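You operate a simulated robot arm through the tools that you are given. There is no shell and no other tool.

The job below is to be done with a simulated robot arm. You get a single attempt, and the scene is never put back.

JOB
Top up the green gearbox with about 120 ml from the oil jug.
Fine: put the jug back where it stood and press the filler plug home again. Set down upright: oil jug.

It is judged by the outcome, as a careful person would: the job done as asked, and still so three seconds after it is handed in. It fails if anything else is knocked over, pushed out of place, dropped, spilled or broken.

ROBOT AND FRAMES
A 6-joint arm with a three-finger gripper, fixed in place. Base frame: the origin is on the floor under the middle of its stand, x ahead of it, y to its left, z up; the work surface is at about z = 0.86. Lengths are in m, angles in degrees, forces in N, time in s.
It reaches about 1.213 m from its shoulder. Its first joint turns from -166.0 to 166.0 degrees. Payload 4.89 kg.
The TCP is the grasp point between the finger pads, 0.03 m short of the fingertips. In the tool frame z runs along the fingers and y along their closing line. The gripper opens to 0.164 m; its body begins 0.125 m behind the TCP.
Orientation is that of the tool frame in the base frame, as a unit quaternion [x, y, z, w]. With the fingers straight down and closing along the base's y, the tool's x points along the base's -x, its y along +y and its z along -z.

CONTROLS
- The arm moves only by the tool jog_arm. Its argument "commands" is a list of rows, each an object of numbers (a shift or turn left out is 0, a gripper value left out holds the last): "x", "y", "z": the shift along the base's x, y, z in units of 150 mm (1.0 is 150 mm); "wx", "wy", "wz": the turn, a rotation vector about the base's x, y, z in units of 60 degrees (1.0 is 60 degrees). In form: [{"x": .., "y": .., "z": .., "wx": .., "wy": .., "wz": ..}, ...]. A call has 1 to 20 rows; each row is the pose to reach, as a shift and turn from the pose commanded when the call began. "claw" is the opening, from 0 (shut) to 1 (fully open), set as the call begins (left out, the last holds). A call with a number of a shift or a turn outside -1 to 1 is refused whole. Each row takes 0.2 s and may step no farther than 0.05 m and 8.6 degrees from the row before; otherwise, or with a gripper value out of range, the whole call is refused. A pose out of reach is approached as far as the arm can. The call stops where the force on the tool passes 90 N (or 10 N more than at its start, if that is more) or the arm is blocked; 0.2 s more then pass. Each finger travels about 0.108 m/s and halts on what it meets, pressing with about 21 N; the grip force reading is that of the motor and also rises with nothing between the fingers. The clock runs only during rows and for 0.2 s after the last one: add rows that repeat a pose to give the fingers time. The reply holds the time, the measured pose of the TCP, the force on the tool along the base axes, the opening and the grip force, in the units named above and with some noise, with the torque about the TCP (base axes, N m) and any sound that the robot's microphone picked up.
- Cameras (640 x 400 px; columns grow to the right, rows downward): "scene" is fixed at [0.3985, -0.6495, 1.5486]; the picture's right is [0.73, 0.68, 0.00], its down [0.34, -0.36, -0.87] and it looks along [-0.59, 0.63, -0.49] (base axes); focal length 214 px, centre (320, 200). "wrist" rides on the gripper at [0.076, -0.002, -0.152] in the tool frame; the picture's right is [0.02, 1.00, 0.00], its down [-0.88, 0.02, -0.47] and it looks along [-0.47, 0.01, 0.88] (tool axes); focal length 247 px, centre (320, 200). There is no depth. A picture from a camera that has moved, and an enlarged one, comes with that camera's place and axes in the base frame and with its lens.
- camera(camera): a new picture of that camera. The clock stands still meanwhile.
- raise_lower(by): moves the trunk up (or, below 0, down) by that many m; the arm rides with it, the base frame stays. It gives what a move gives, with no picture.
- zoom(camera, box): a new picture of the part [left, top, right, bottom] of that camera's present view, enlarged. The clock stands still meanwhile.
- job_done(): hands the job in; it is judged then, once.

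Nothing tells you positions but the pictures and the camera data. Unless the task says otherwise, let go and move clear before handing in.

The tools are called as a command line: name --argument value ..., lists and objects as JSON in quotes. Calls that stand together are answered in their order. jog_arm: Moves the arm, as the interface text tells. Its arguments: {"type":"object","properties":{"commands":{"type":"array"},"claw":{"type":"number"}},"required":["commands"]} The other tools are called the same way: raise_lower (by) moves the trunk up or down; camera (camera) takes a picture; zoom (camera, box) takes an enlarged picture of a part of a camera's view; job_done () hands the job in.

At the start:

```text
time: 0.0
eef_pos: [0.2764, -0.5264, 1.3276]
ee_rot: [0.0, 1.0, 0.0, 0.0]
contact_force: [-0.2, 0.3, 0.0]
torque: [-0.02, 0.02, 0.02]
opening: 0.164
grip_force: 0.1
trunk travel left (down, up): [-0.175, 0.215]
```

scene: 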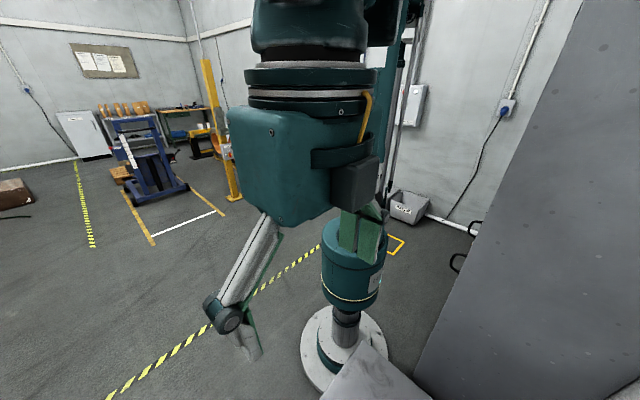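
wrist: 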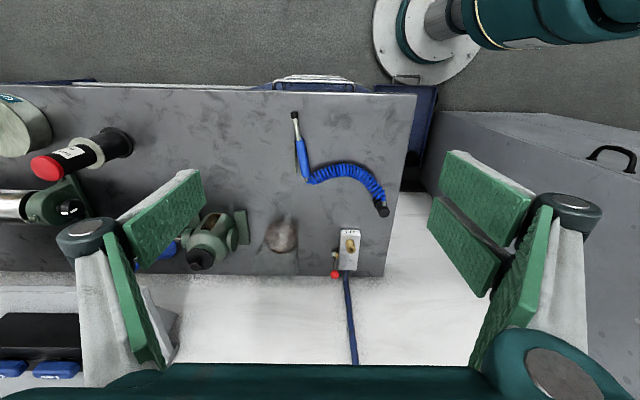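

The wrist view shows a grey bench to the robot's right, roughly x 0.23–0.82 and y below -0.31, with several objects on it. The scene camera mostly sees the robot itself, so I'll look closer with the wrist camera before moving.

zoom --camera "wrist" --box '[0, 80, 320, 280]'

zoom --camera "wrist" --box '[160, 80, 480, 280]'

zoom --camera "scene" --box '[320, 200, 640, 400]'

```text
2.00 times, centred on (160, 180) of wrist
camera zoom: at [0.2004, -0.5284, 1.4784], right [-0.02, 1.0, 0.0], down [0.88, 0.02, 0.47], along [0.47, 0.01, -0.88], focal length 494 px, centre (640, 240)
```

zoom: 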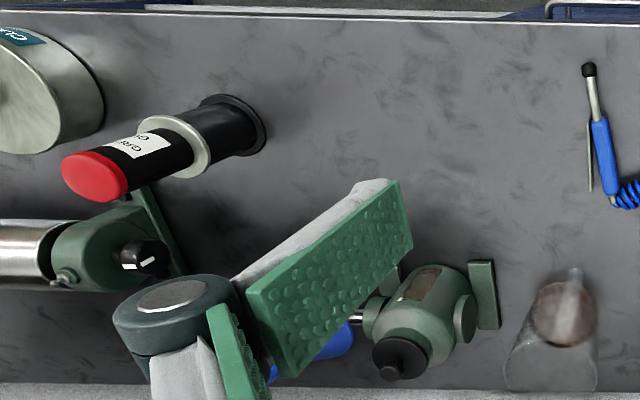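

```text
2.00 times, centred on (320, 180) of wrist
camera zoom: at [0.2004, -0.5284, 1.4784], right [-0.02, 1.0, 0.0], down [0.88, 0.02, 0.47], along [0.47, 0.01, -0.88], focal length 494 px, centre (320, 240)
```

zoom: 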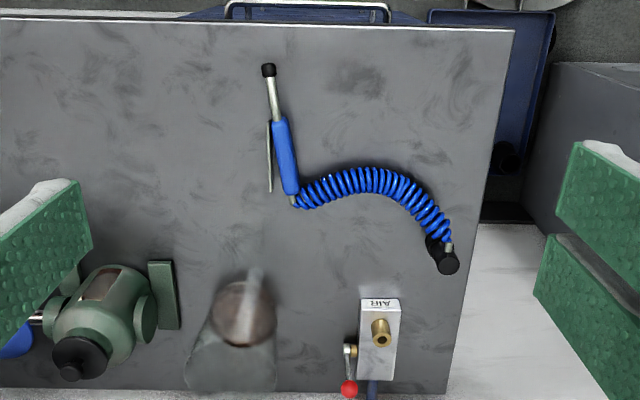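

```text
2.00 times, centred on (480, 300) of scene
camera zoom: at [0.3985, -0.6495, 1.5486], right [0.73, 0.68, 0.0], down [0.34, -0.36, -0.87], along [-0.59, 0.63, -0.49], focal length 429 px, centre (0, 0)
```

zoom: 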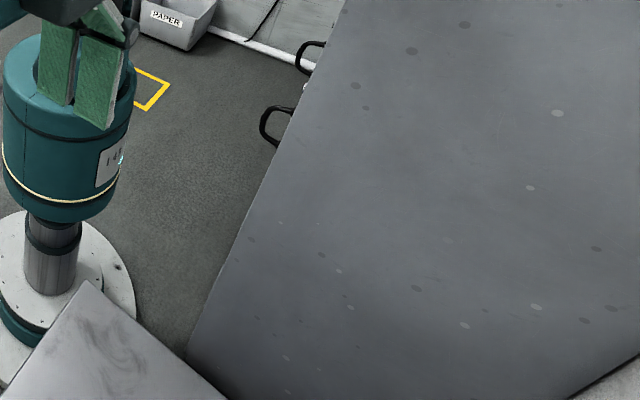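

I see a clear jug with brown oil near (0.75, -0.6), a green gearbox with a black plug left of it, and another green machine further left. I'll shift the wrist camera left, staying high, to see them all clearly.

jog_arm --commands '[{"y": -0.3}, {"y": -0.6}, {"y": -0.9}, {"y": -1.0}]'

camera --camera "wrist"

```text
time: 1.0
eef_pos: [0.2774, -0.6772, 1.3243]
ee_rot: [0.001, 1.0, -0.001, 0.0]
contact_force: [0.6, -0.2, 0.0]
torque: [0.02, 0.03, 0.05]
opening: 0.1642
grip_force: 0.1
trunk travel left (down, up): [-0.175, 0.215]
```

```text
taken
camera wrist: at [0.2008, -0.6773, 1.4769], right [-0.02, 1.0, 0.0], down [0.88, 0.02, 0.47], along [0.47, 0.01, -0.88], focal length 247 px, centre (320, 200)
```

wrist: 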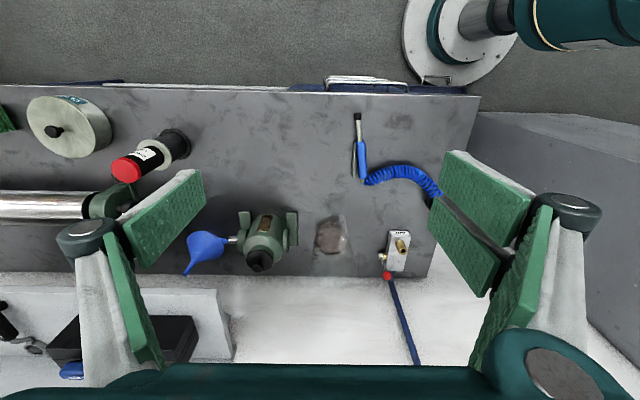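

The gearbox, clear jug and a blue bulb are now visible between the fingers. I'll enlarge that region.

zoom --camera "wrist" --box '[170, 180, 378, 310]'

zoom --camera "wrist" --box '[0, 80, 208, 210]'

zoom --camera "wrist" --box '[280, 190, 376, 250]'

```text
3.08 times, centred on (274, 245) of wrist
camera zoom: at [0.2008, -0.6773, 1.4769], right [-0.02, 1.0, 0.0], down [0.88, 0.02, 0.47], along [0.47, 0.01, -0.88], focal length 760 px, centre (462, 62)
```

zoom: 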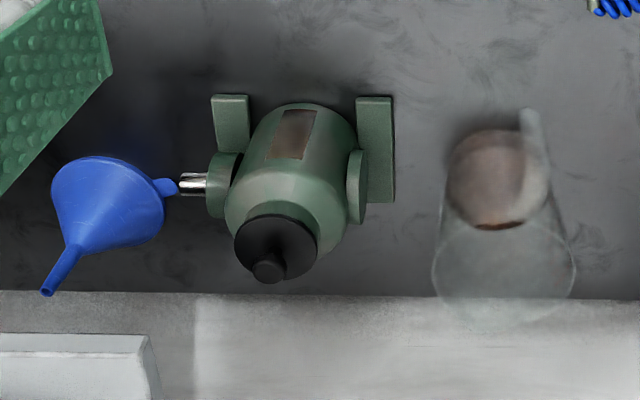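

```text
3.08 times, centred on (104, 145) of wrist
camera zoom: at [0.2008, -0.6773, 1.4769], right [-0.02, 1.0, 0.0], down [0.88, 0.02, 0.47], along [0.47, 0.01, -0.88], focal length 760 px, centre (985, 369)
```

zoom: 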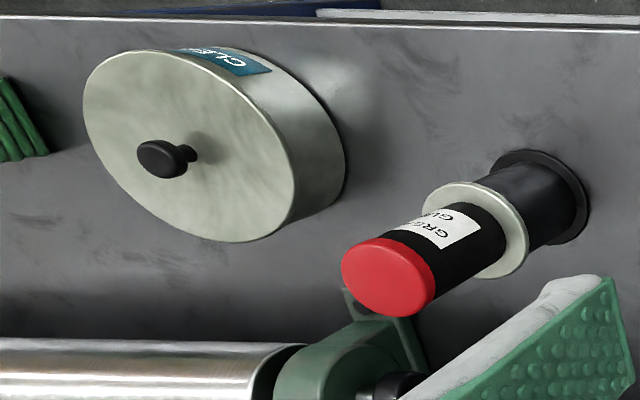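

```text
6.67 times, centred on (328, 220) of wrist
camera zoom: at [0.2008, -0.6773, 1.4769], right [-0.02, 1.0, 0.0], down [0.88, 0.02, 0.47], along [0.47, 0.01, -0.88], focal length 1646 px, centre (267, 67)
```

zoom: 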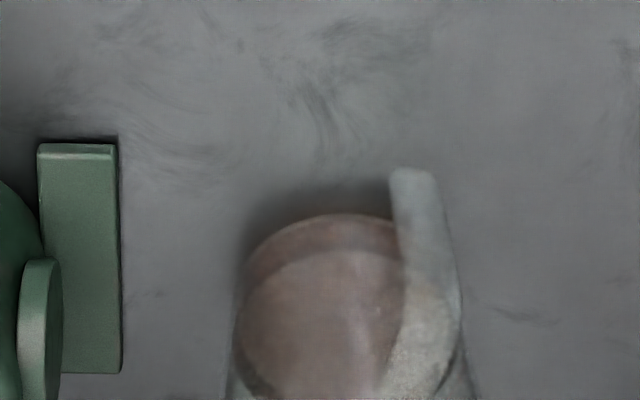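

The objects are: a green gearbox with a black plug, a blue funnel, a clear jug with brown oil, a grease gun and a can. I need side views for heights, so I'll tilt the camera toward horizontal, staying above everything.

jog_arm --commands '[{"x": -0.05, "y": -0.1, "z": -0.1, "wy": -0.12}, {"x": -0.1, "y": -0.2, "z": -0.2, "wy": -0.24}, {"x": -0.15, "y": -0.3, "z": -0.3, "wy": -0.36}, {"x": -0.2, "y": -0.35, "z": -0.4, "wy": -0.48}, {"x": -0.25, "y": -0.4, "z": -0.5, "wy": -0.6}, {"x": -0.3, "y": -0.4, "z": -0.6, "wy": -0.72}, {"x": -0.3, "y": -0.4, "z": -0.7, "wy": -0.8}]'

camera --camera "wrist"

```text
time: 2.6
eef_pos: [0.2323, -0.7385, 1.2204]
ee_rot: [0.0, 0.913, -0.001, 0.407]
contact_force: [0.2, -0.1, 0.4]
torque: [-0.06, 0.01, -0.05]
opening: 0.1638
grip_force: 0.0
trunk travel left (down, up): [-0.175, 0.215]
```

```text
taken
camera wrist: at [0.0673, -0.7382, 1.2664], right [-0.01, 1.0, -0.02], down [0.24, 0.02, 0.97], along [0.97, 0.01, -0.24], focal length 247 px, centre (320, 200)
```

wrist: 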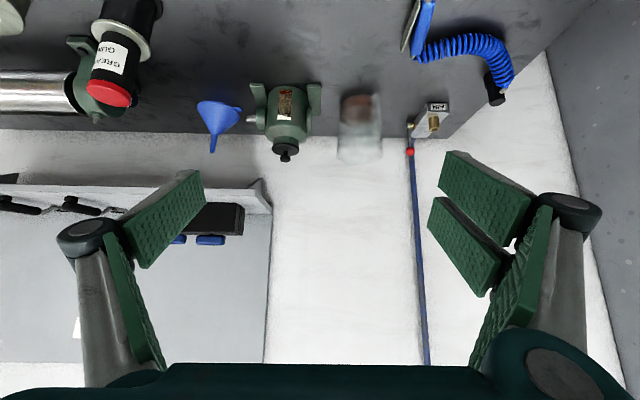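

The camera is upside down here (picture down = up), so the white area is the wall behind the bench. Now enlarging the gearbox, funnel and jug in this side view.

zoom --camera "wrist" --box '[180, 60, 420, 210]'

zoom --camera "wrist" --box '[320, 75, 400, 175]'

zoom --camera "wrist" --box '[0, 0, 240, 150]'

```text
2.67 times, centred on (300, 135) of wrist
camera zoom: at [0.0673, -0.7382, 1.2664], right [-0.01, 1.0, -0.02], down [0.24, 0.02, 0.97], along [0.97, 0.01, -0.24], focal length 659 px, centre (373, 373)
```

zoom: 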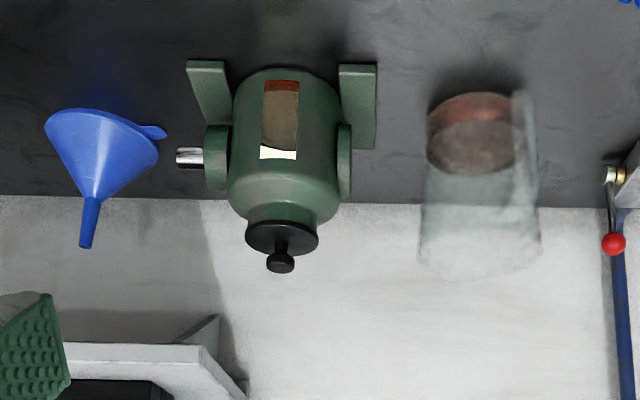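

```text
4.00 times, centred on (360, 125) of wrist
camera zoom: at [0.0673, -0.7382, 1.2664], right [-0.01, 1.0, -0.02], down [0.24, 0.02, 0.97], along [0.97, 0.01, -0.24], focal length 988 px, centre (160, 500)
```

zoom: 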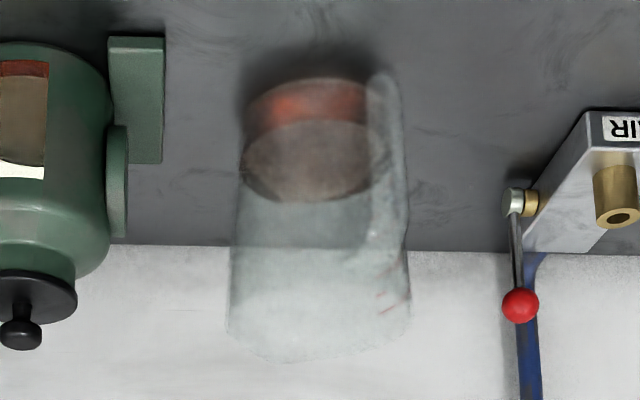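

```text
2.67 times, centred on (120, 75) of wrist
camera zoom: at [0.0673, -0.7382, 1.2664], right [-0.01, 1.0, -0.02], down [0.24, 0.02, 0.97], along [0.97, 0.01, -0.24], focal length 659 px, centre (853, 533)
```

zoom: 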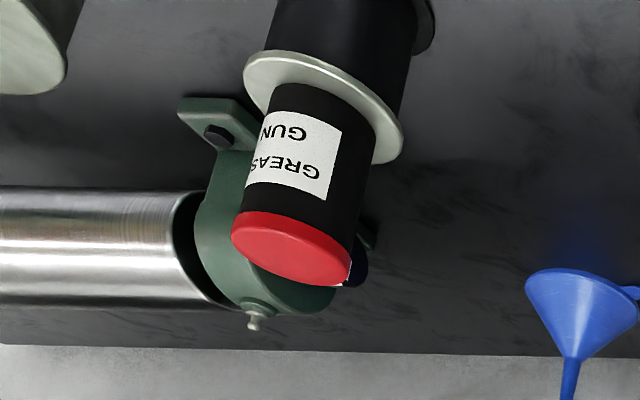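

The knob of the plug triangulates to about (0.628, -0.82, 1.026) and the jug to about (0.65, -0.635), roughly 0.14 m tall. I'll move the camera closer for a better look at the jug's handle/spout and the gearbox sight glass.

jog_arm --commands '[{"x": 0.3, "y": 0.1}, {"x": 0.6, "y": 0.2, "z": -0.1}, {"x": 0.9, "y": 0.3, "z": -0.2}, {"x": 1.0, "y": 0.4, "z": -0.3}]'

camera --camera "wrist"

zoom --camera "wrist" --box '[320, 40, 480, 190]'

zoom --camera "wrist" --box '[190, 40, 350, 190]'

```text
time: 3.6
eef_pos: [0.3821, -0.6761, 1.1769]
ee_rot: [0.0, 0.914, 0.0, 0.407]
contact_force: [0.4, -0.9, -0.4]
torque: [0.02, -0.04, 0.0]
opening: 0.1639
grip_force: 0.1
trunk travel left (down, up): [-0.175, 0.215]
```

```text
taken
camera wrist: at [0.218, -0.6764, 1.2218], right [-0.01, 1.0, -0.02], down [0.24, 0.02, 0.97], along [0.97, 0.01, -0.24], focal length 247 px, centre (320, 200)
```

wrist: 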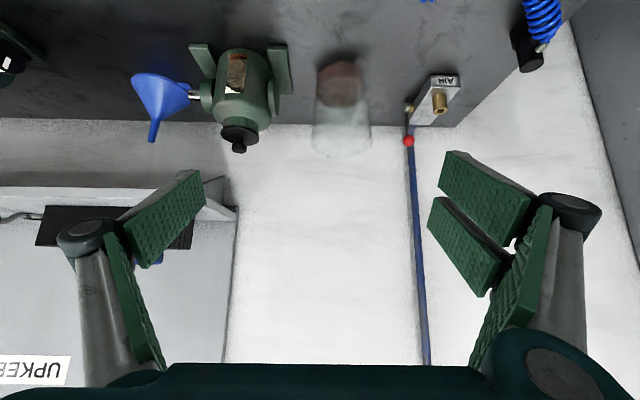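

```text
2.67 times, centred on (400, 115) of wrist
camera zoom: at [0.218, -0.6764, 1.2218], right [-0.01, 1.0, -0.02], down [0.24, 0.02, 0.97], along [0.97, 0.01, -0.24], focal length 659 px, centre (107, 427)
```

zoom: 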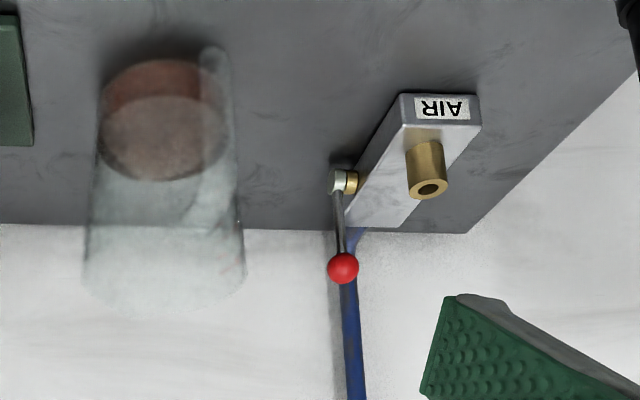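

```text
2.67 times, centred on (270, 115) of wrist
camera zoom: at [0.218, -0.6764, 1.2218], right [-0.01, 1.0, -0.02], down [0.24, 0.02, 0.97], along [0.97, 0.01, -0.24], focal length 659 px, centre (453, 427)
```

zoom: 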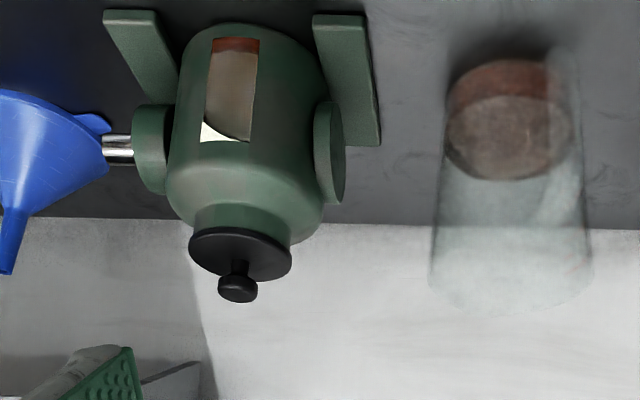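

I'll bring the tool back to straight down just behind the jug to look into its rim from close above.

jog_arm --commands '[{"x": 0.1, "y": 0.05, "z": 0.0, "wy": 0.13}, {"x": 0.2, "y": 0.1, "z": 0.0, "wy": 0.26}, {"x": 0.3, "y": 0.15, "z": 0.0, "wy": 0.39}, {"x": 0.4, "y": 0.2, "z": 0.0, "wy": 0.52}, {"x": 0.5, "y": 0.25, "z": 0.0, "wy": 0.65}, {"x": 0.6, "y": 0.27, "z": 0.0, "wy": 0.78}, {"x": 0.65, "y": 0.27, "z": 0.0, "wy": 0.8}]'

camera --camera "wrist"

zoom --camera "wrist" --box '[240, 130, 400, 280]'

```text
time: 5.2
eef_pos: [0.4796, -0.6389, 1.1749]
ee_rot: [-0.001, 1.0, -0.001, 0.0]
contact_force: [0.1, -0.3, -0.4]
torque: [0.05, -0.04, -0.06]
opening: 0.164
grip_force: 0.0
trunk travel left (down, up): [-0.175, 0.215]
```

```text
taken
camera wrist: at [0.4036, -0.6382, 1.3279], right [-0.02, 1.0, 0.0], down [0.88, 0.02, 0.47], along [0.47, 0.01, -0.88], focal length 247 px, centre (320, 200)
```

wrist: 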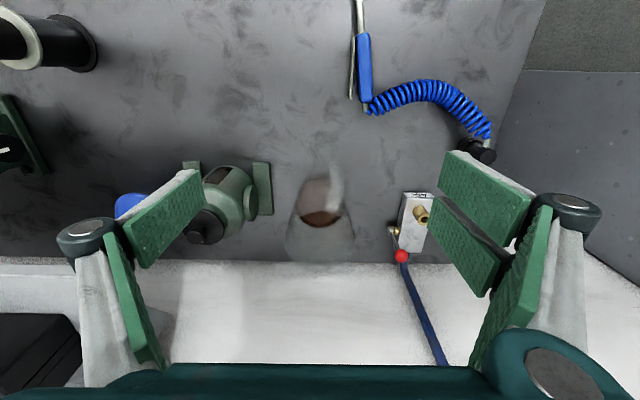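

```text
2.67 times, centred on (320, 205) of wrist
camera zoom: at [0.4036, -0.6382, 1.3279], right [-0.02, 1.0, 0.0], down [0.88, 0.02, 0.47], along [0.47, 0.01, -0.88], focal length 659 px, centre (320, 187)
```

zoom: 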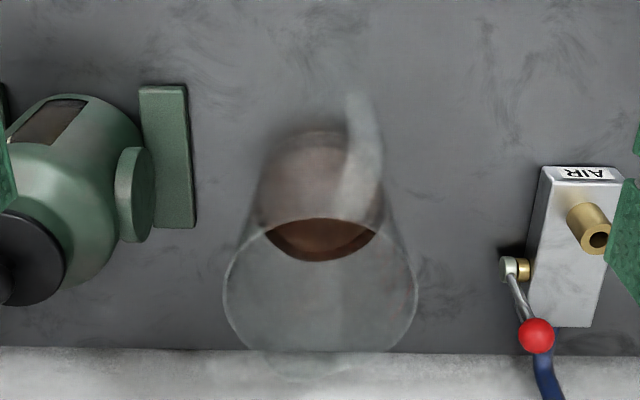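

zoom --camera "wrist" --box '[280, 160, 370, 280]'

zoom --camera "wrist" --box '[280, 225, 370, 281]'

```text
3.33 times, centred on (325, 220) of wrist
camera zoom: at [0.4036, -0.6382, 1.3279], right [-0.02, 1.0, 0.0], down [0.88, 0.02, 0.47], along [0.47, 0.01, -0.88], focal length 823 px, centre (303, 133)
```

zoom: 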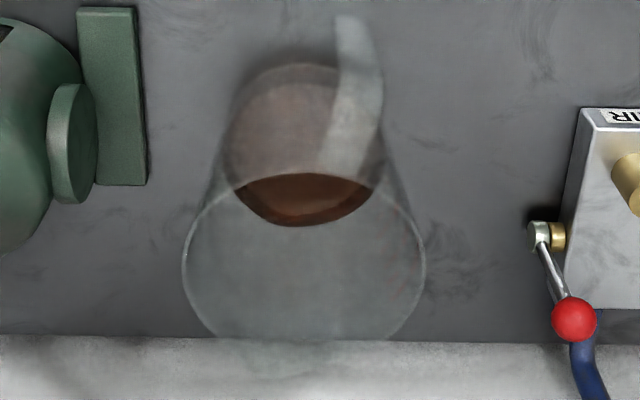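

```text
7.11 times, centred on (325, 253) of wrist
camera zoom: at [0.4036, -0.6382, 1.3279], right [-0.02, 1.0, 0.0], down [0.88, 0.02, 0.47], along [0.47, 0.01, -0.88], focal length 1756 px, centre (284, -177)
```

zoom: 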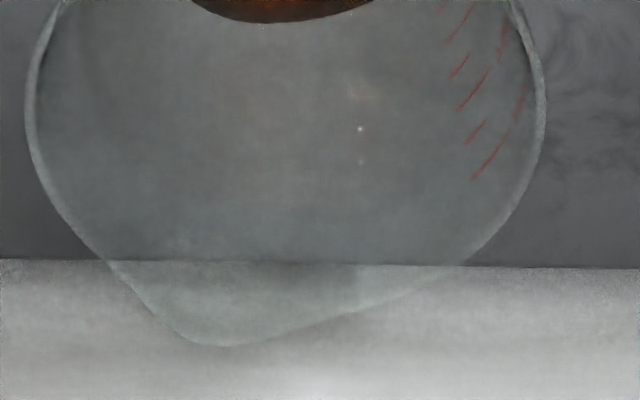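

The jug now reads clearly: rim centre about (0.651, -0.632), rim radius 0.06, spout pointing to +x (azimuth about -12°), handle toward the robot, red graduations on the +y side. Next I look at the gearbox plug from close by.

jog_arm --commands '[{"x": 0.05, "y": -0.3}, {"x": 0.05, "y": -0.6}, {"x": 0.05, "y": -0.9}, {"x": 0.05, "y": -1.0}]'

jog_arm --commands '[{"y": -0.1, "z": -0.1}, {"y": -0.2, "z": -0.2}]'

camera --camera "wrist"

zoom --camera "wrist" --box '[240, 160, 400, 290]'

```text
time: 6.2
eef_pos: [0.4853, -0.7882, 1.1752]
ee_rot: [-0.002, 1.0, -0.001, 0.0]
contact_force: [0.2, -0.2, -0.3]
torque: [0.04, 0.01, 0.01]
opening: 0.1641
grip_force: 0.1
trunk travel left (down, up): [-0.175, 0.215]
```

```text
time: 6.8
eef_pos: [0.4855, -0.8179, 1.1457]
ee_rot: [0.0, 1.0, 0.0, -0.001]
contact_force: [-0.8, 1.8, 0.5]
torque: [-0.23, -0.05, -0.02]
opening: 0.1639
grip_force: 0.1
trunk travel left (down, up): [-0.175, 0.215]
```

```text
taken
camera wrist: at [0.4087, -0.8177, 1.2986], right [-0.02, 1.0, 0.0], down [0.88, 0.02, 0.47], along [0.47, 0.01, -0.88], focal length 247 px, centre (320, 200)
```

wrist: 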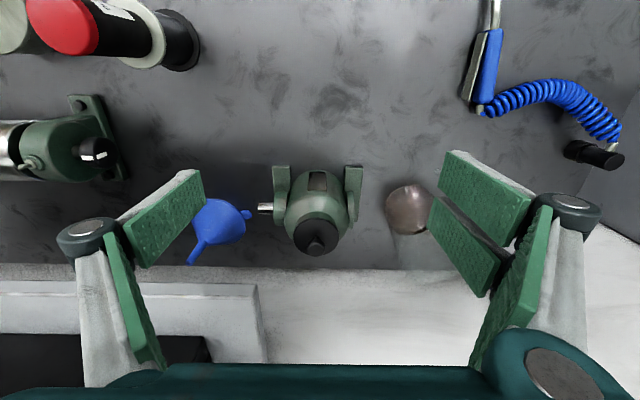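

```text
3.08 times, centred on (320, 225) of wrist
camera zoom: at [0.4087, -0.8177, 1.2986], right [-0.02, 1.0, 0.0], down [0.88, 0.02, 0.47], along [0.47, 0.01, -0.88], focal length 760 px, centre (320, 123)
```

zoom: 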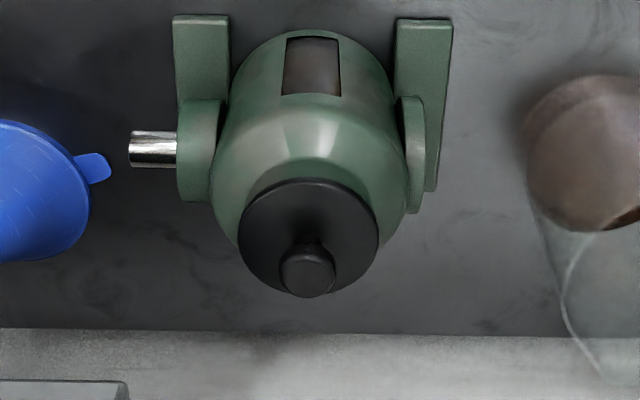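

The knob triangulates consistently to (0.628, -0.8185, 1.028), diameter about 26 mm, on a 67 mm disc with its top at about z = 1.002. I'll move above it with the fingers partly closed and check alignment.

jog_arm --commands '[{"x": 0.25}, {"x": 0.5}, {"x": 0.75}, {"x": 0.95}, {"x": 0.95}]' --claw 0.4

camera --camera "wrist"

zoom --camera "wrist" --box '[240, 130, 400, 260]'

```text
time: 8.0
eef_pos: [0.629, -0.8167, 1.145]
ee_rot: [-0.002, 1.0, 0.0, 0.0]
contact_force: [0.1, 0.1, -0.5]
torque: [0.0, 0.06, 0.04]
opening: 0.0657
grip_force: 0.1
trunk travel left (down, up): [-0.175, 0.215]
```

```text
taken
camera wrist: at [0.5529, -0.8173, 1.2983], right [-0.02, 1.0, 0.0], down [0.88, 0.02, 0.47], along [0.47, 0.01, -0.88], focal length 247 px, centre (320, 200)
```

wrist: 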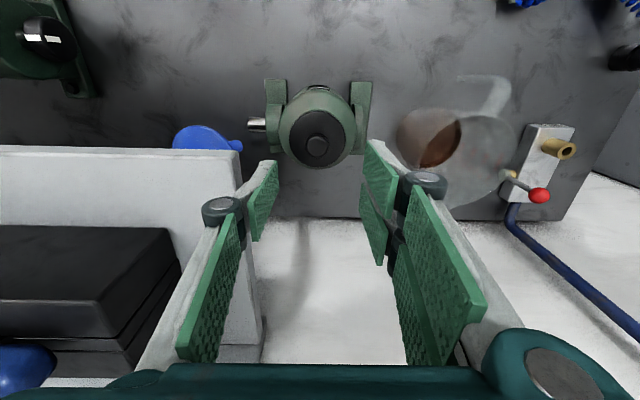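

```text
3.08 times, centred on (320, 195) of wrist
camera zoom: at [0.5529, -0.8173, 1.2983], right [-0.02, 1.0, 0.0], down [0.88, 0.02, 0.47], along [0.47, 0.01, -0.88], focal length 760 px, centre (320, 215)
```

zoom: 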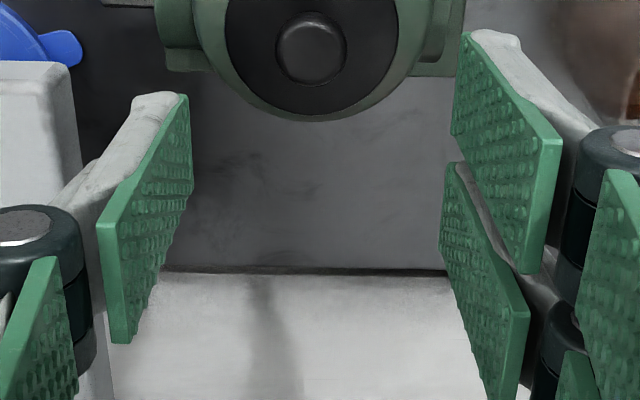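

There's a wall shelf to the left with its front right corner near (0.613, -0.879, 1.10), so the left finger has only about 6 cm of room next to the plug. I'll narrow the fingers to about 45 mm and descend partway, then check.

jog_arm --commands '[{"x": -0.007, "y": -0.013}, {"x": -0.007, "y": -0.013}, {"x": -0.007, "y": -0.013, "z": -0.15}, {"x": -0.007, "y": -0.013, "z": -0.3}, {"x": -0.007, "y": -0.013, "z": -0.45}]' --claw 0.28

camera --camera "wrist"

zoom --camera "wrist" --box '[240, 130, 400, 260]'

```text
time: 9.2
eef_pos: [0.629, -0.8184, 1.0797]
ee_rot: [0.0, 1.0, 0.0, 0.0]
contact_force: [-0.2, 0.7, -0.1]
torque: [-0.01, -0.02, -0.01]
opening: 0.0462
grip_force: 0.0
trunk travel left (down, up): [-0.175, 0.215]
```

```text
taken
camera wrist: at [0.5515, -0.8181, 1.2318], right [-0.02, 1.0, 0.0], down [0.88, 0.02, 0.47], along [0.47, 0.01, -0.88], focal length 247 px, centre (320, 200)
```

wrist: 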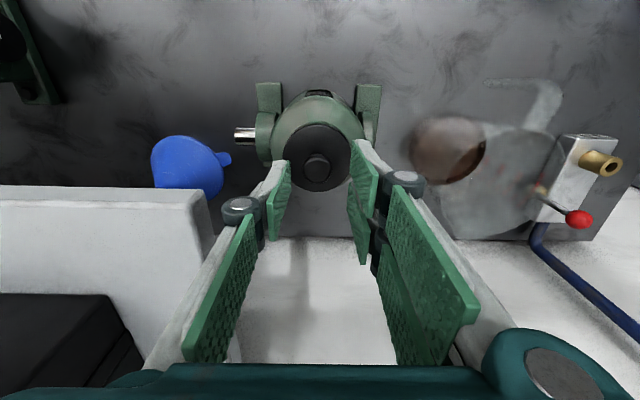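

```text
3.08 times, centred on (320, 195) of wrist
camera zoom: at [0.5515, -0.8181, 1.2318], right [-0.02, 1.0, 0.0], down [0.88, 0.02, 0.47], along [0.47, 0.01, -0.88], focal length 760 px, centre (320, 215)
```

zoom: 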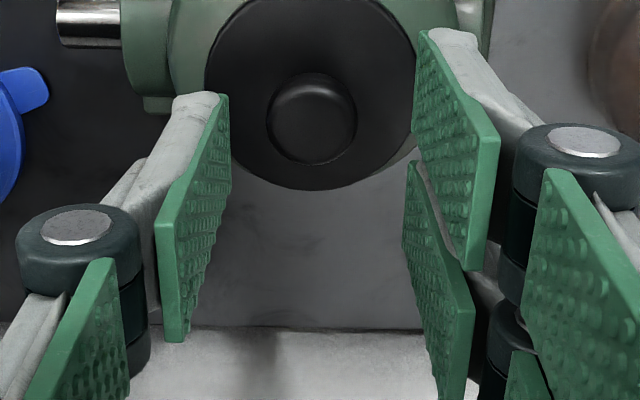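

The knob is centred between the fingers and the hub clears the shelf by about 1 cm. Descending to grasp height.

jog_arm --commands '[{"x": -0.01, "z": -0.1}, {"x": -0.01, "z": -0.2}, {"x": -0.01, "z": -0.27}]'

zoom --camera "wrist" --box '[240, 130, 400, 260]'

```text
time: 10.0
eef_pos: [0.6263, -0.8189, 1.0392]
ee_rot: [0.0, 1.0, 0.0, 0.0]
contact_force: [-0.2, -0.1, -0.7]
torque: [-0.06, -0.03, -0.04]
opening: 0.0458
grip_force: 0.0
trunk travel left (down, up): [-0.175, 0.215]
```

```text
3.08 times, centred on (320, 195) of wrist
camera zoom: at [0.5505, -0.8198, 1.191], right [-0.02, 1.0, 0.0], down [0.88, 0.02, 0.47], along [0.47, 0.01, -0.88], focal length 760 px, centre (320, 215)
```

zoom: 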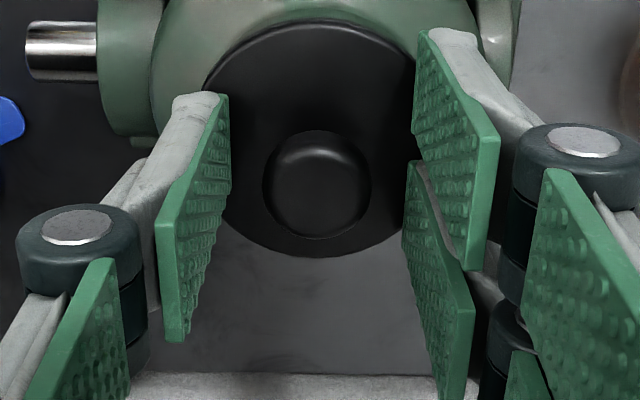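

The knob sits between the pads. Closing on it.

jog_arm --commands '[{"z": 0}, {"z": 0}, {"z": 0}, {"z": 0}]' --claw 0

zoom --camera "wrist" --box '[240, 130, 400, 260]'

```text
time: 11.0
eef_pos: [0.6272, -0.8191, 1.0384]
ee_rot: [0.001, 1.0, 0.0, 0.0]
contact_force: [-0.7, 0.3, 0.2]
torque: [-0.03, 0.02, 0.0]
opening: 0.0237
grip_force: 21.3
trunk travel left (down, up): [-0.175, 0.215]
heard: snap
```

```text
3.08 times, centred on (320, 195) of wrist
camera zoom: at [0.5506, -0.82, 1.1908], right [-0.02, 1.0, 0.0], down [0.88, 0.02, 0.47], along [0.47, 0.01, -0.88], focal length 760 px, centre (320, 215)
```

zoom: 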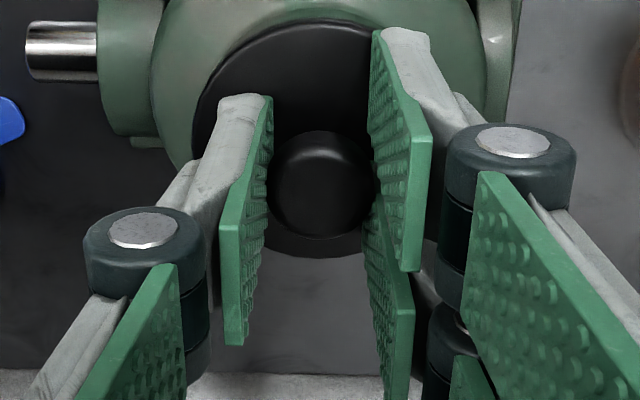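

Gripped the knob (opening 23.7 mm, 21 N), with a snap heard. Now pulling straight up gently.

jog_arm --commands '[{"z": 0.03}, {"z": 0.06}, {"z": 0.1}, {"z": 0.15}, {"z": 0.2}]'

camera --camera "wrist"

zoom --camera "wrist" --box '[240, 130, 400, 260]'

```text
time: 12.2
eef_pos: [0.6282, -0.8192, 1.0671]
ee_rot: [0.0, 1.0, 0.001, 0.0]
contact_force: [0.4, 0.0, -0.6]
torque: [0.05, 0.05, 0.02]
opening: 0.0238
grip_force: 20.7
trunk travel left (down, up): [-0.175, 0.215]
```

```text
taken
camera wrist: at [0.5514, -0.8204, 1.2198], right [-0.02, 1.0, 0.0], down [0.88, 0.02, 0.47], along [0.47, 0.01, -0.88], focal length 247 px, centre (320, 200)
```

wrist: 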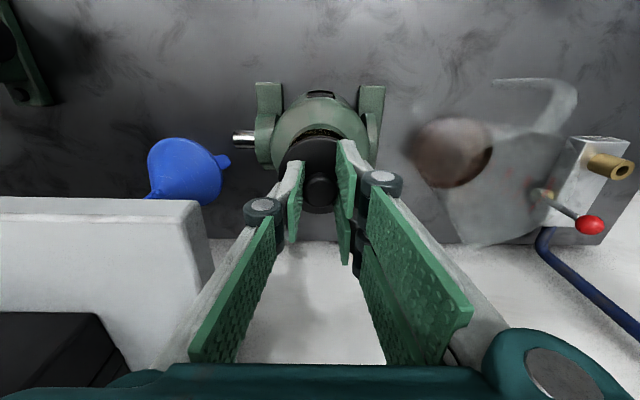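

```text
3.08 times, centred on (320, 195) of wrist
camera zoom: at [0.5514, -0.8204, 1.2198], right [-0.02, 1.0, 0.0], down [0.88, 0.02, 0.47], along [0.47, 0.01, -0.88], focal length 760 px, centre (320, 215)
```

zoom: 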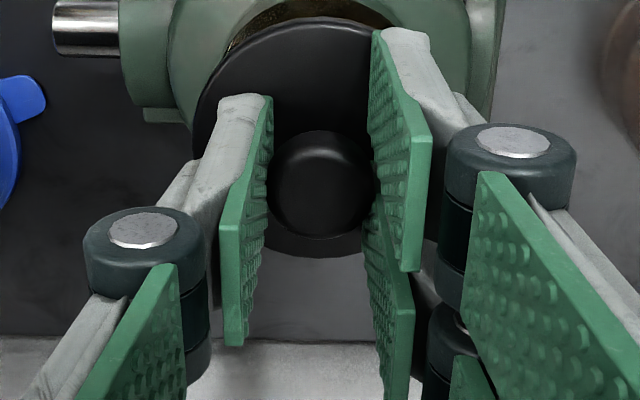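

The plug is coming out: the filler neck is now visible beneath the disc. Continue lifting before moving toward the robot.

jog_arm --commands '[{"z": 0.15}, {"z": 0.3}, {"z": 0.5}, {"z": 0.65}]'

camera --camera "wrist"

zoom --camera "wrist" --box '[240, 60, 400, 220]'

```text
time: 13.2
eef_pos: [0.6274, -0.8175, 1.1648]
ee_rot: [0.0, 1.0, 0.0, 0.001]
contact_force: [1.6, -0.5, -0.4]
torque: [0.03, -0.01, 0.02]
opening: 0.0237
grip_force: 21.0
trunk travel left (down, up): [-0.175, 0.215]
```

```text
taken
camera wrist: at [0.5504, -0.8187, 1.3161], right [-0.02, 1.0, 0.0], down [0.88, 0.02, 0.47], along [0.47, 0.01, -0.88], focal length 247 px, centre (320, 200)
```

wrist: 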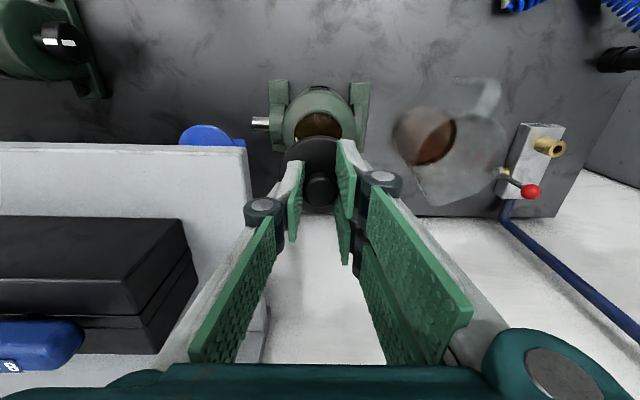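

```text
2.50 times, centred on (320, 140) of wrist
camera zoom: at [0.5504, -0.8187, 1.3161], right [-0.02, 1.0, 0.0], down [0.88, 0.02, 0.47], along [0.47, 0.01, -0.88], focal length 617 px, centre (320, 350)
```

zoom: 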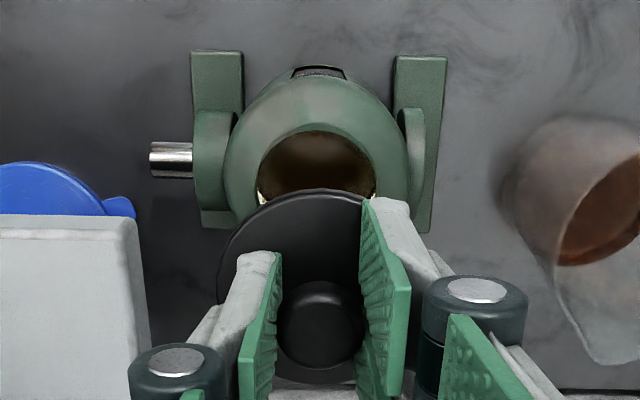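

The filler hole is open, about 60 mm across at (0.622, -0.819). I'll carry the plug up and back to where the scene camera can see its underside, to know how it can be stood safely.

jog_arm --commands '[{"x": 0, "z": 0.3}, {"x": -0.15, "y": 0.05, "z": 0.5}, {"x": -0.4, "y": 0.15, "z": 0.6}, {"x": -0.65, "y": 0.3, "z": 0.7}, {"x": -0.85, "y": 0.5, "z": 0.8}, {"x": -1.0, "y": 0.7, "z": 0.9}]'

jog_arm --commands '[{"x": -0.2, "y": 0.2}, {"x": -0.4, "y": 0.4}, {"x": -0.6, "y": 0.6}, {"x": -0.8, "y": 0.8}, {"x": -1.0, "y": 1.0}]'

camera --camera "scene"

```text
time: 14.6
eef_pos: [0.4761, -0.7142, 1.2973]
ee_rot: [-0.001, 1.0, 0.0, 0.001]
contact_force: [1.6, -2.0, -1.8]
torque: [0.18, 0.11, -0.01]
opening: 0.0238
grip_force: 21.2
trunk travel left (down, up): [-0.175, 0.215]
```

```text
time: 15.8
eef_pos: [0.3283, -0.5659, 1.2972]
ee_rot: [0.0, 1.0, 0.001, 0.0]
contact_force: [1.0, -1.7, -1.1]
torque: [0.19, 0.17, -0.04]
opening: 0.0239
grip_force: 20.8
trunk travel left (down, up): [-0.175, 0.215]
```

```text
taken
```

scene: 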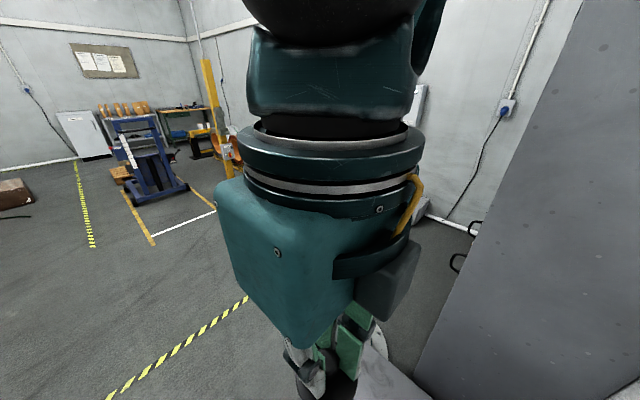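

I need the gripper a bit farther from the camera and higher for the plug to show.

jog_arm --commands '[{"x": -0.2, "y": 0.2, "z": 0.1}, {"x": -0.4, "y": 0.4, "z": 0.25}, {"x": -0.6, "y": 0.6, "z": 0.4}, {"x": -0.7, "y": 0.7, "z": 0.5}]'

camera --camera "scene"

```text
time: 16.9
eef_pos: [0.2558, -0.538, 1.3897]
ee_rot: [0.0, 1.0, 0.0, -0.001]
contact_force: [0.5, -0.5, -0.9]
torque: [0.17, 0.08, -0.02]
opening: 0.0238
grip_force: 21.0
trunk travel left (down, up): [-0.175, 0.215]
stopped in row 4: the arm was blocked; the commanded pose is now the measured one
```

```text
taken
```

scene: 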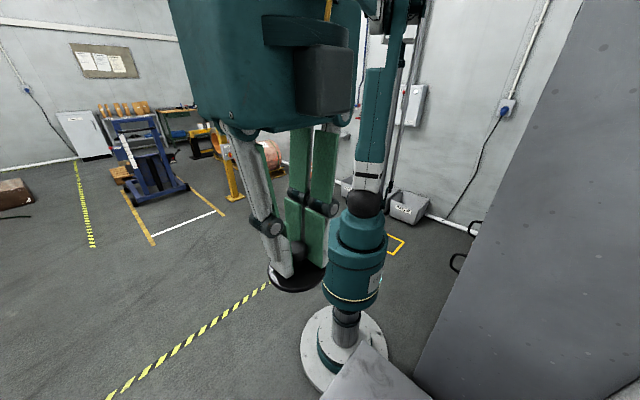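

The arm hit its own limit there (forces stay small), but the plug is now visible. Zooming in.

zoom --camera "scene" --box '[250, 220, 346, 310]'

```text
4.44 times, centred on (298, 265) of scene
camera zoom: at [0.3985, -0.6495, 1.5486], right [0.73, 0.68, 0.0], down [0.34, -0.36, -0.87], along [-0.59, 0.63, -0.49], focal length 953 px, centre (418, -89)
```

zoom: 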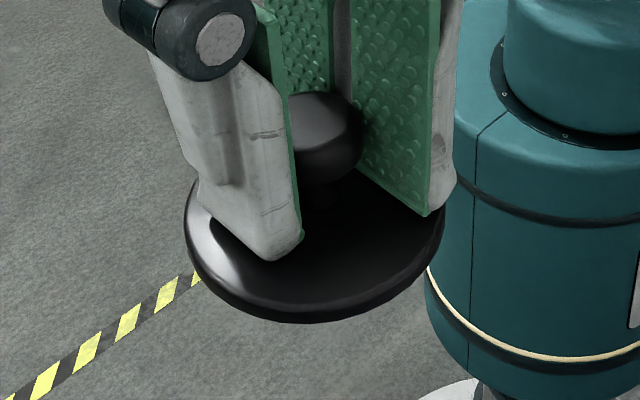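

The disc hides the stem from here. I'll tilt the tool about 40° toward the camera to see the plug's underside profile.

jog_arm --commands '[{"x": 0.05, "y": -0.05, "wx": -0.08, "wy": -0.09}, {"x": 0.1, "y": -0.1, "wx": -0.16, "wy": -0.18}, {"x": 0.1, "y": -0.1, "wx": -0.24, "wy": -0.27}, {"x": 0.1, "y": -0.1, "wx": -0.32, "wy": -0.36}, {"x": 0.1, "y": -0.1, "wx": -0.4, "wy": -0.45}, {"x": 0.1, "y": -0.1, "wx": -0.48, "wy": -0.54}]'

camera --camera "scene"

```text
time: 17.9
eef_pos: [0.2983, -0.6413, 1.4082]
ee_rot: [-0.001, 0.974, -0.15, 0.169]
contact_force: [0.9, 0.8, -1.1]
torque: [-0.01, 0.11, 0.0]
opening: 0.0235
grip_force: 21.2
trunk travel left (down, up): [-0.175, 0.215]
stopped in row 4: the arm was blocked; the commanded pose is now the measured one
```

```text
taken
```

scene: 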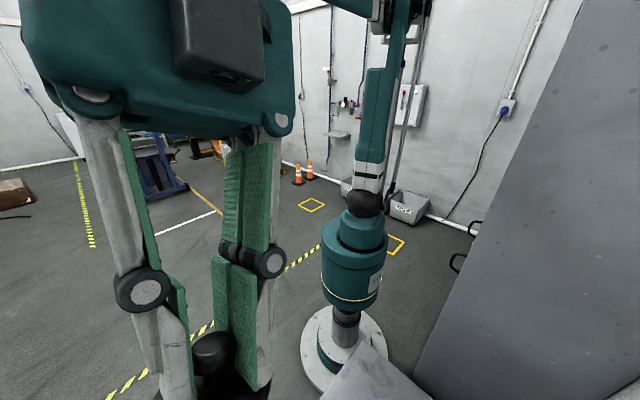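

The arm is near its inner limits here, so I'll stop that idea, right the tool to vertical and move back over the free bench area to set the plug down gently by feel.

jog_arm --commands '[{"x": 0.05, "y": 0.0, "wx": 0.07, "wy": 0.08}, {"x": 0.15, "y": -0.1, "z": -0.1, "wx": 0.14, "wy": 0.16}, {"x": 0.3, "y": -0.2, "z": -0.3, "wx": 0.21, "wy": 0.24}, {"x": 0.5, "y": -0.35, "z": -0.5, "wx": 0.29, "wy": 0.327}, {"x": 0.65, "y": -0.55, "z": -0.65, "wx": 0.29, "wy": 0.327}, {"x": 0.75, "y": -0.75, "z": -0.8, "wx": 0.29, "wy": 0.327}]'

camera --camera "wrist"

```text
time: 19.3
eef_pos: [0.4102, -0.7529, 1.2884]
ee_rot: [0.001, 1.0, 0.001, -0.001]
contact_force: [0.2, 1.5, 0.2]
torque: [-0.14, -0.04, 0.0]
opening: 0.0237
grip_force: 21.3
trunk travel left (down, up): [-0.175, 0.215]
```

```text
taken
camera wrist: at [0.3333, -0.7536, 1.4405], right [-0.02, 1.0, 0.0], down [0.88, 0.02, 0.47], along [0.47, 0.01, -0.88], focal length 247 px, centre (320, 200)
```

wrist: 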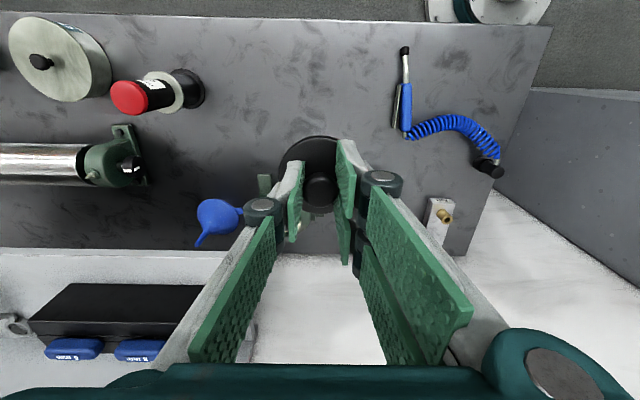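

Plug still firmly held. I'll go to a clear patch of bench near (0.40, -0.80) and lower it.

jog_arm --commands '[{"x": -0.05, "y": -0.15, "z": -0.2}, {"x": -0.07, "y": -0.31, "z": -0.5}, {"x": -0.07, "y": -0.31, "z": -0.8}, {"x": -0.07, "y": -0.31, "z": -1.0}]'

jog_arm --commands '[{"z": -0.3}, {"z": -0.6}, {"z": -0.9}, {"z": -1.0}]'

camera --camera "wrist"

```text
refused: row 2 steps farther than a row can; nothing moved
```

```text
time: 20.3
eef_pos: [0.4105, -0.7529, 1.1387]
ee_rot: [-0.001, 1.0, 0.001, 0.0]
contact_force: [-1.1, 0.6, 0.0]
torque: [0.05, 0.0, -0.04]
opening: 0.0236
grip_force: 21.0
trunk travel left (down, up): [-0.175, 0.215]
```

```text
taken
camera wrist: at [0.3338, -0.7534, 1.2916], right [-0.02, 1.0, 0.0], down [0.88, 0.02, 0.47], along [0.47, 0.01, -0.88], focal length 247 px, centre (320, 200)
```

wrist: 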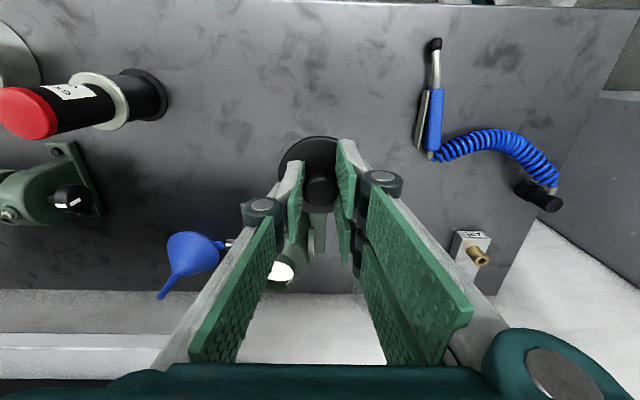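

The sideways row was refused (too long a step) but the descent went fine. Shifting left slightly and lowering further.

jog_arm --commands '[{"x": -0.05, "y": -0.15, "z": -0.1}, {"x": -0.07, "y": -0.31, "z": -0.3}, {"x": -0.07, "y": -0.31, "z": -0.6}, {"x": -0.07, "y": -0.31, "z": -0.9}, {"x": -0.07, "y": -0.31, "z": -1.0}]'

jog_arm --commands '[{"z": -0.05}, {"z": -0.1}, {"z": -0.15}, {"z": -0.2}, {"z": -0.2}]'

camera --camera "wrist"

```text
time: 21.5
eef_pos: [0.3991, -0.7971, 0.9859]
ee_rot: [-0.001, 1.0, 0.001, 0.0]
contact_force: [0.3, 0.8, -0.1]
torque: [0.05, -0.01, 0.01]
opening: 0.0235
grip_force: 21.1
trunk travel left (down, up): [-0.175, 0.215]
```

```text
time: 22.7
eef_pos: [0.3984, -0.7985, 0.9584]
ee_rot: [-0.001, 1.0, 0.0, -0.001]
contact_force: [0.1, 0.8, 0.4]
torque: [-0.02, 0.01, 0.04]
opening: 0.0237
grip_force: 21.2
trunk travel left (down, up): [-0.175, 0.215]
```

```text
taken
camera wrist: at [0.3225, -0.8, 1.1112], right [-0.02, 1.0, 0.0], down [0.88, 0.02, 0.47], along [0.47, 0.01, -0.88], focal length 247 px, centre (320, 200)
```

wrist: 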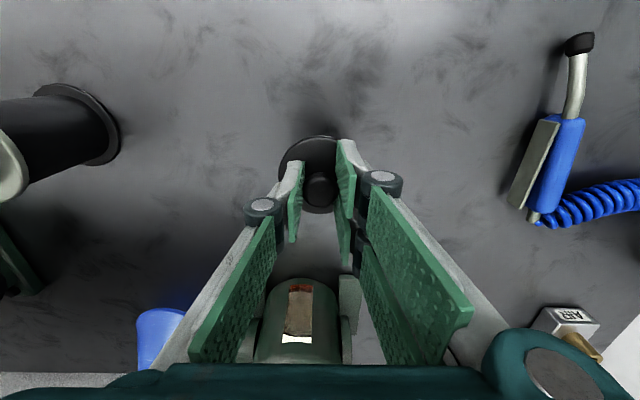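

Now feeling for contact in small steps.

jog_arm --commands '[{"z": -0.03}, {"z": -0.06}, {"z": -0.09}, {"z": -0.12}]'

jog_arm --commands '[{"z": -0.02}, {"z": -0.04}, {"z": -0.06}]'

```text
time: 23.7
eef_pos: [0.3996, -0.7991, 0.9415]
ee_rot: [0.0, 1.0, 0.001, -0.001]
contact_force: [-0.7, -0.3, 0.2]
torque: [0.0, 0.03, -0.01]
opening: 0.0238
grip_force: 20.8
trunk travel left (down, up): [-0.175, 0.215]
```

```text
time: 24.5
eef_pos: [0.3997, -0.7988, 0.9319]
ee_rot: [-0.001, 1.0, 0.001, -0.001]
contact_force: [0.1, -0.3, -0.7]
torque: [0.0, -0.01, 0.0]
opening: 0.0235
grip_force: 21.2
trunk travel left (down, up): [-0.175, 0.215]
```

jog_arm --commands '[{"z": -0.015}, {"z": -0.03}, {"z": -0.04}]'

zoom --camera "wrist" --box '[260, 100, 380, 240]'

```text
time: 25.3
eef_pos: [0.399, -0.7981, 0.9258]
ee_rot: [0.0, 1.0, 0.001, 0.0]
contact_force: [0.8, -0.6, -1.0]
torque: [0.0, 0.0, 0.01]
opening: 0.0238
grip_force: 21.5
trunk travel left (down, up): [-0.175, 0.215]
```

```text
2.86 times, centred on (320, 170) of wrist
camera zoom: at [0.3229, -0.7999, 1.0785], right [-0.02, 1.0, 0.0], down [0.88, 0.02, 0.47], along [0.47, 0.01, -0.88], focal length 706 px, centre (320, 286)
```

zoom: 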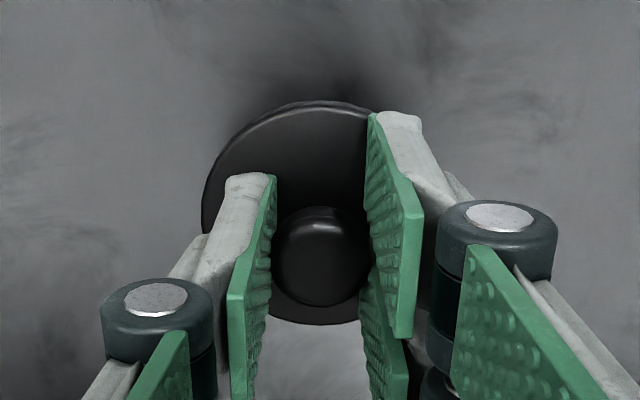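

jog_arm --commands '[{"z": -0.015}, {"z": -0.03}]'

jog_arm --commands '[{"z": -0.013}, {"z": -0.026}]'

jog_arm --commands '[{"z": -0.013}, {"z": -0.026}]'

```text
time: 25.9
eef_pos: [0.3995, -0.7975, 0.9209]
ee_rot: [-0.001, 1.0, 0.001, -0.001]
contact_force: [0.4, 0.8, -0.1]
torque: [-0.01, 0.02, 0.0]
opening: 0.0237
grip_force: 20.9
trunk travel left (down, up): [-0.175, 0.215]
```

```text
time: 26.5
eef_pos: [0.3992, -0.7988, 0.9166]
ee_rot: [-0.001, 1.0, 0.001, -0.001]
contact_force: [0.2, -0.4, -1.0]
torque: [-0.02, -0.01, -0.01]
opening: 0.0237
grip_force: 20.9
trunk travel left (down, up): [-0.175, 0.215]
```

```text
time: 27.1
eef_pos: [0.3988, -0.7979, 0.9142]
ee_rot: [-0.001, 1.0, 0.001, -0.002]
contact_force: [-0.1, 0.7, -0.7]
torque: [-0.03, -0.01, 0.0]
opening: 0.0237
grip_force: 20.8
trunk travel left (down, up): [-0.175, 0.215]
```

jog_arm --commands '[{"z": -0.013}, {"z": -0.026}]'

jog_arm --commands '[{"z": -0.013}, {"z": -0.02}]'

jog_arm --commands '[{"z": -0.013}, {"z": -0.02}]'

zoom --camera "wrist" --box '[260, 100, 380, 240]'

```text
time: 27.7
eef_pos: [0.3994, -0.7998, 0.9087]
ee_rot: [-0.002, 1.0, 0.001, 0.0]
contact_force: [0.2, -0.8, -1.0]
torque: [-0.03, 0.0, 0.0]
opening: 0.0239
grip_force: 20.8
trunk travel left (down, up): [-0.175, 0.215]
```

```text
time: 28.3
eef_pos: [0.3979, -0.799, 0.9057]
ee_rot: [-0.001, 1.0, 0.001, -0.001]
contact_force: [1.0, 0.0, -1.0]
torque: [-0.01, 0.0, 0.03]
opening: 0.0236
grip_force: 20.9
trunk travel left (down, up): [-0.175, 0.215]
```

```text
time: 28.9
eef_pos: [0.3985, -0.7984, 0.9039]
ee_rot: [0.001, 1.0, 0.0, -0.002]
contact_force: [1.6, -5.2, 14.7]
torque: [-0.18, -0.11, -0.02]
opening: 0.0236
grip_force: 21.3
trunk travel left (down, up): [-0.175, 0.215]
```

```text
2.86 times, centred on (320, 170) of wrist
camera zoom: at [0.3225, -0.7997, 1.0568], right [-0.02, 1.0, 0.0], down [0.88, 0.02, 0.47], along [0.47, 0.01, -0.88], focal length 706 px, centre (320, 286)
```

zoom: 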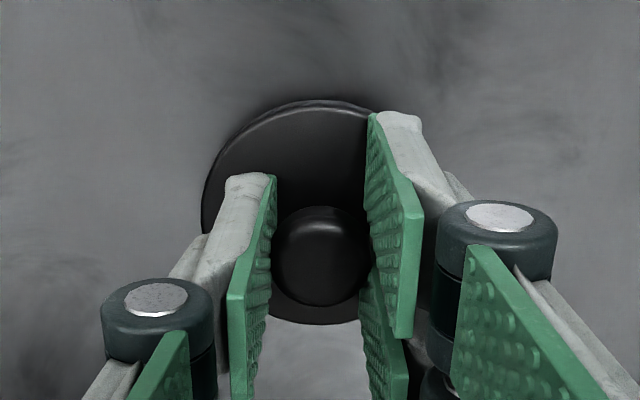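

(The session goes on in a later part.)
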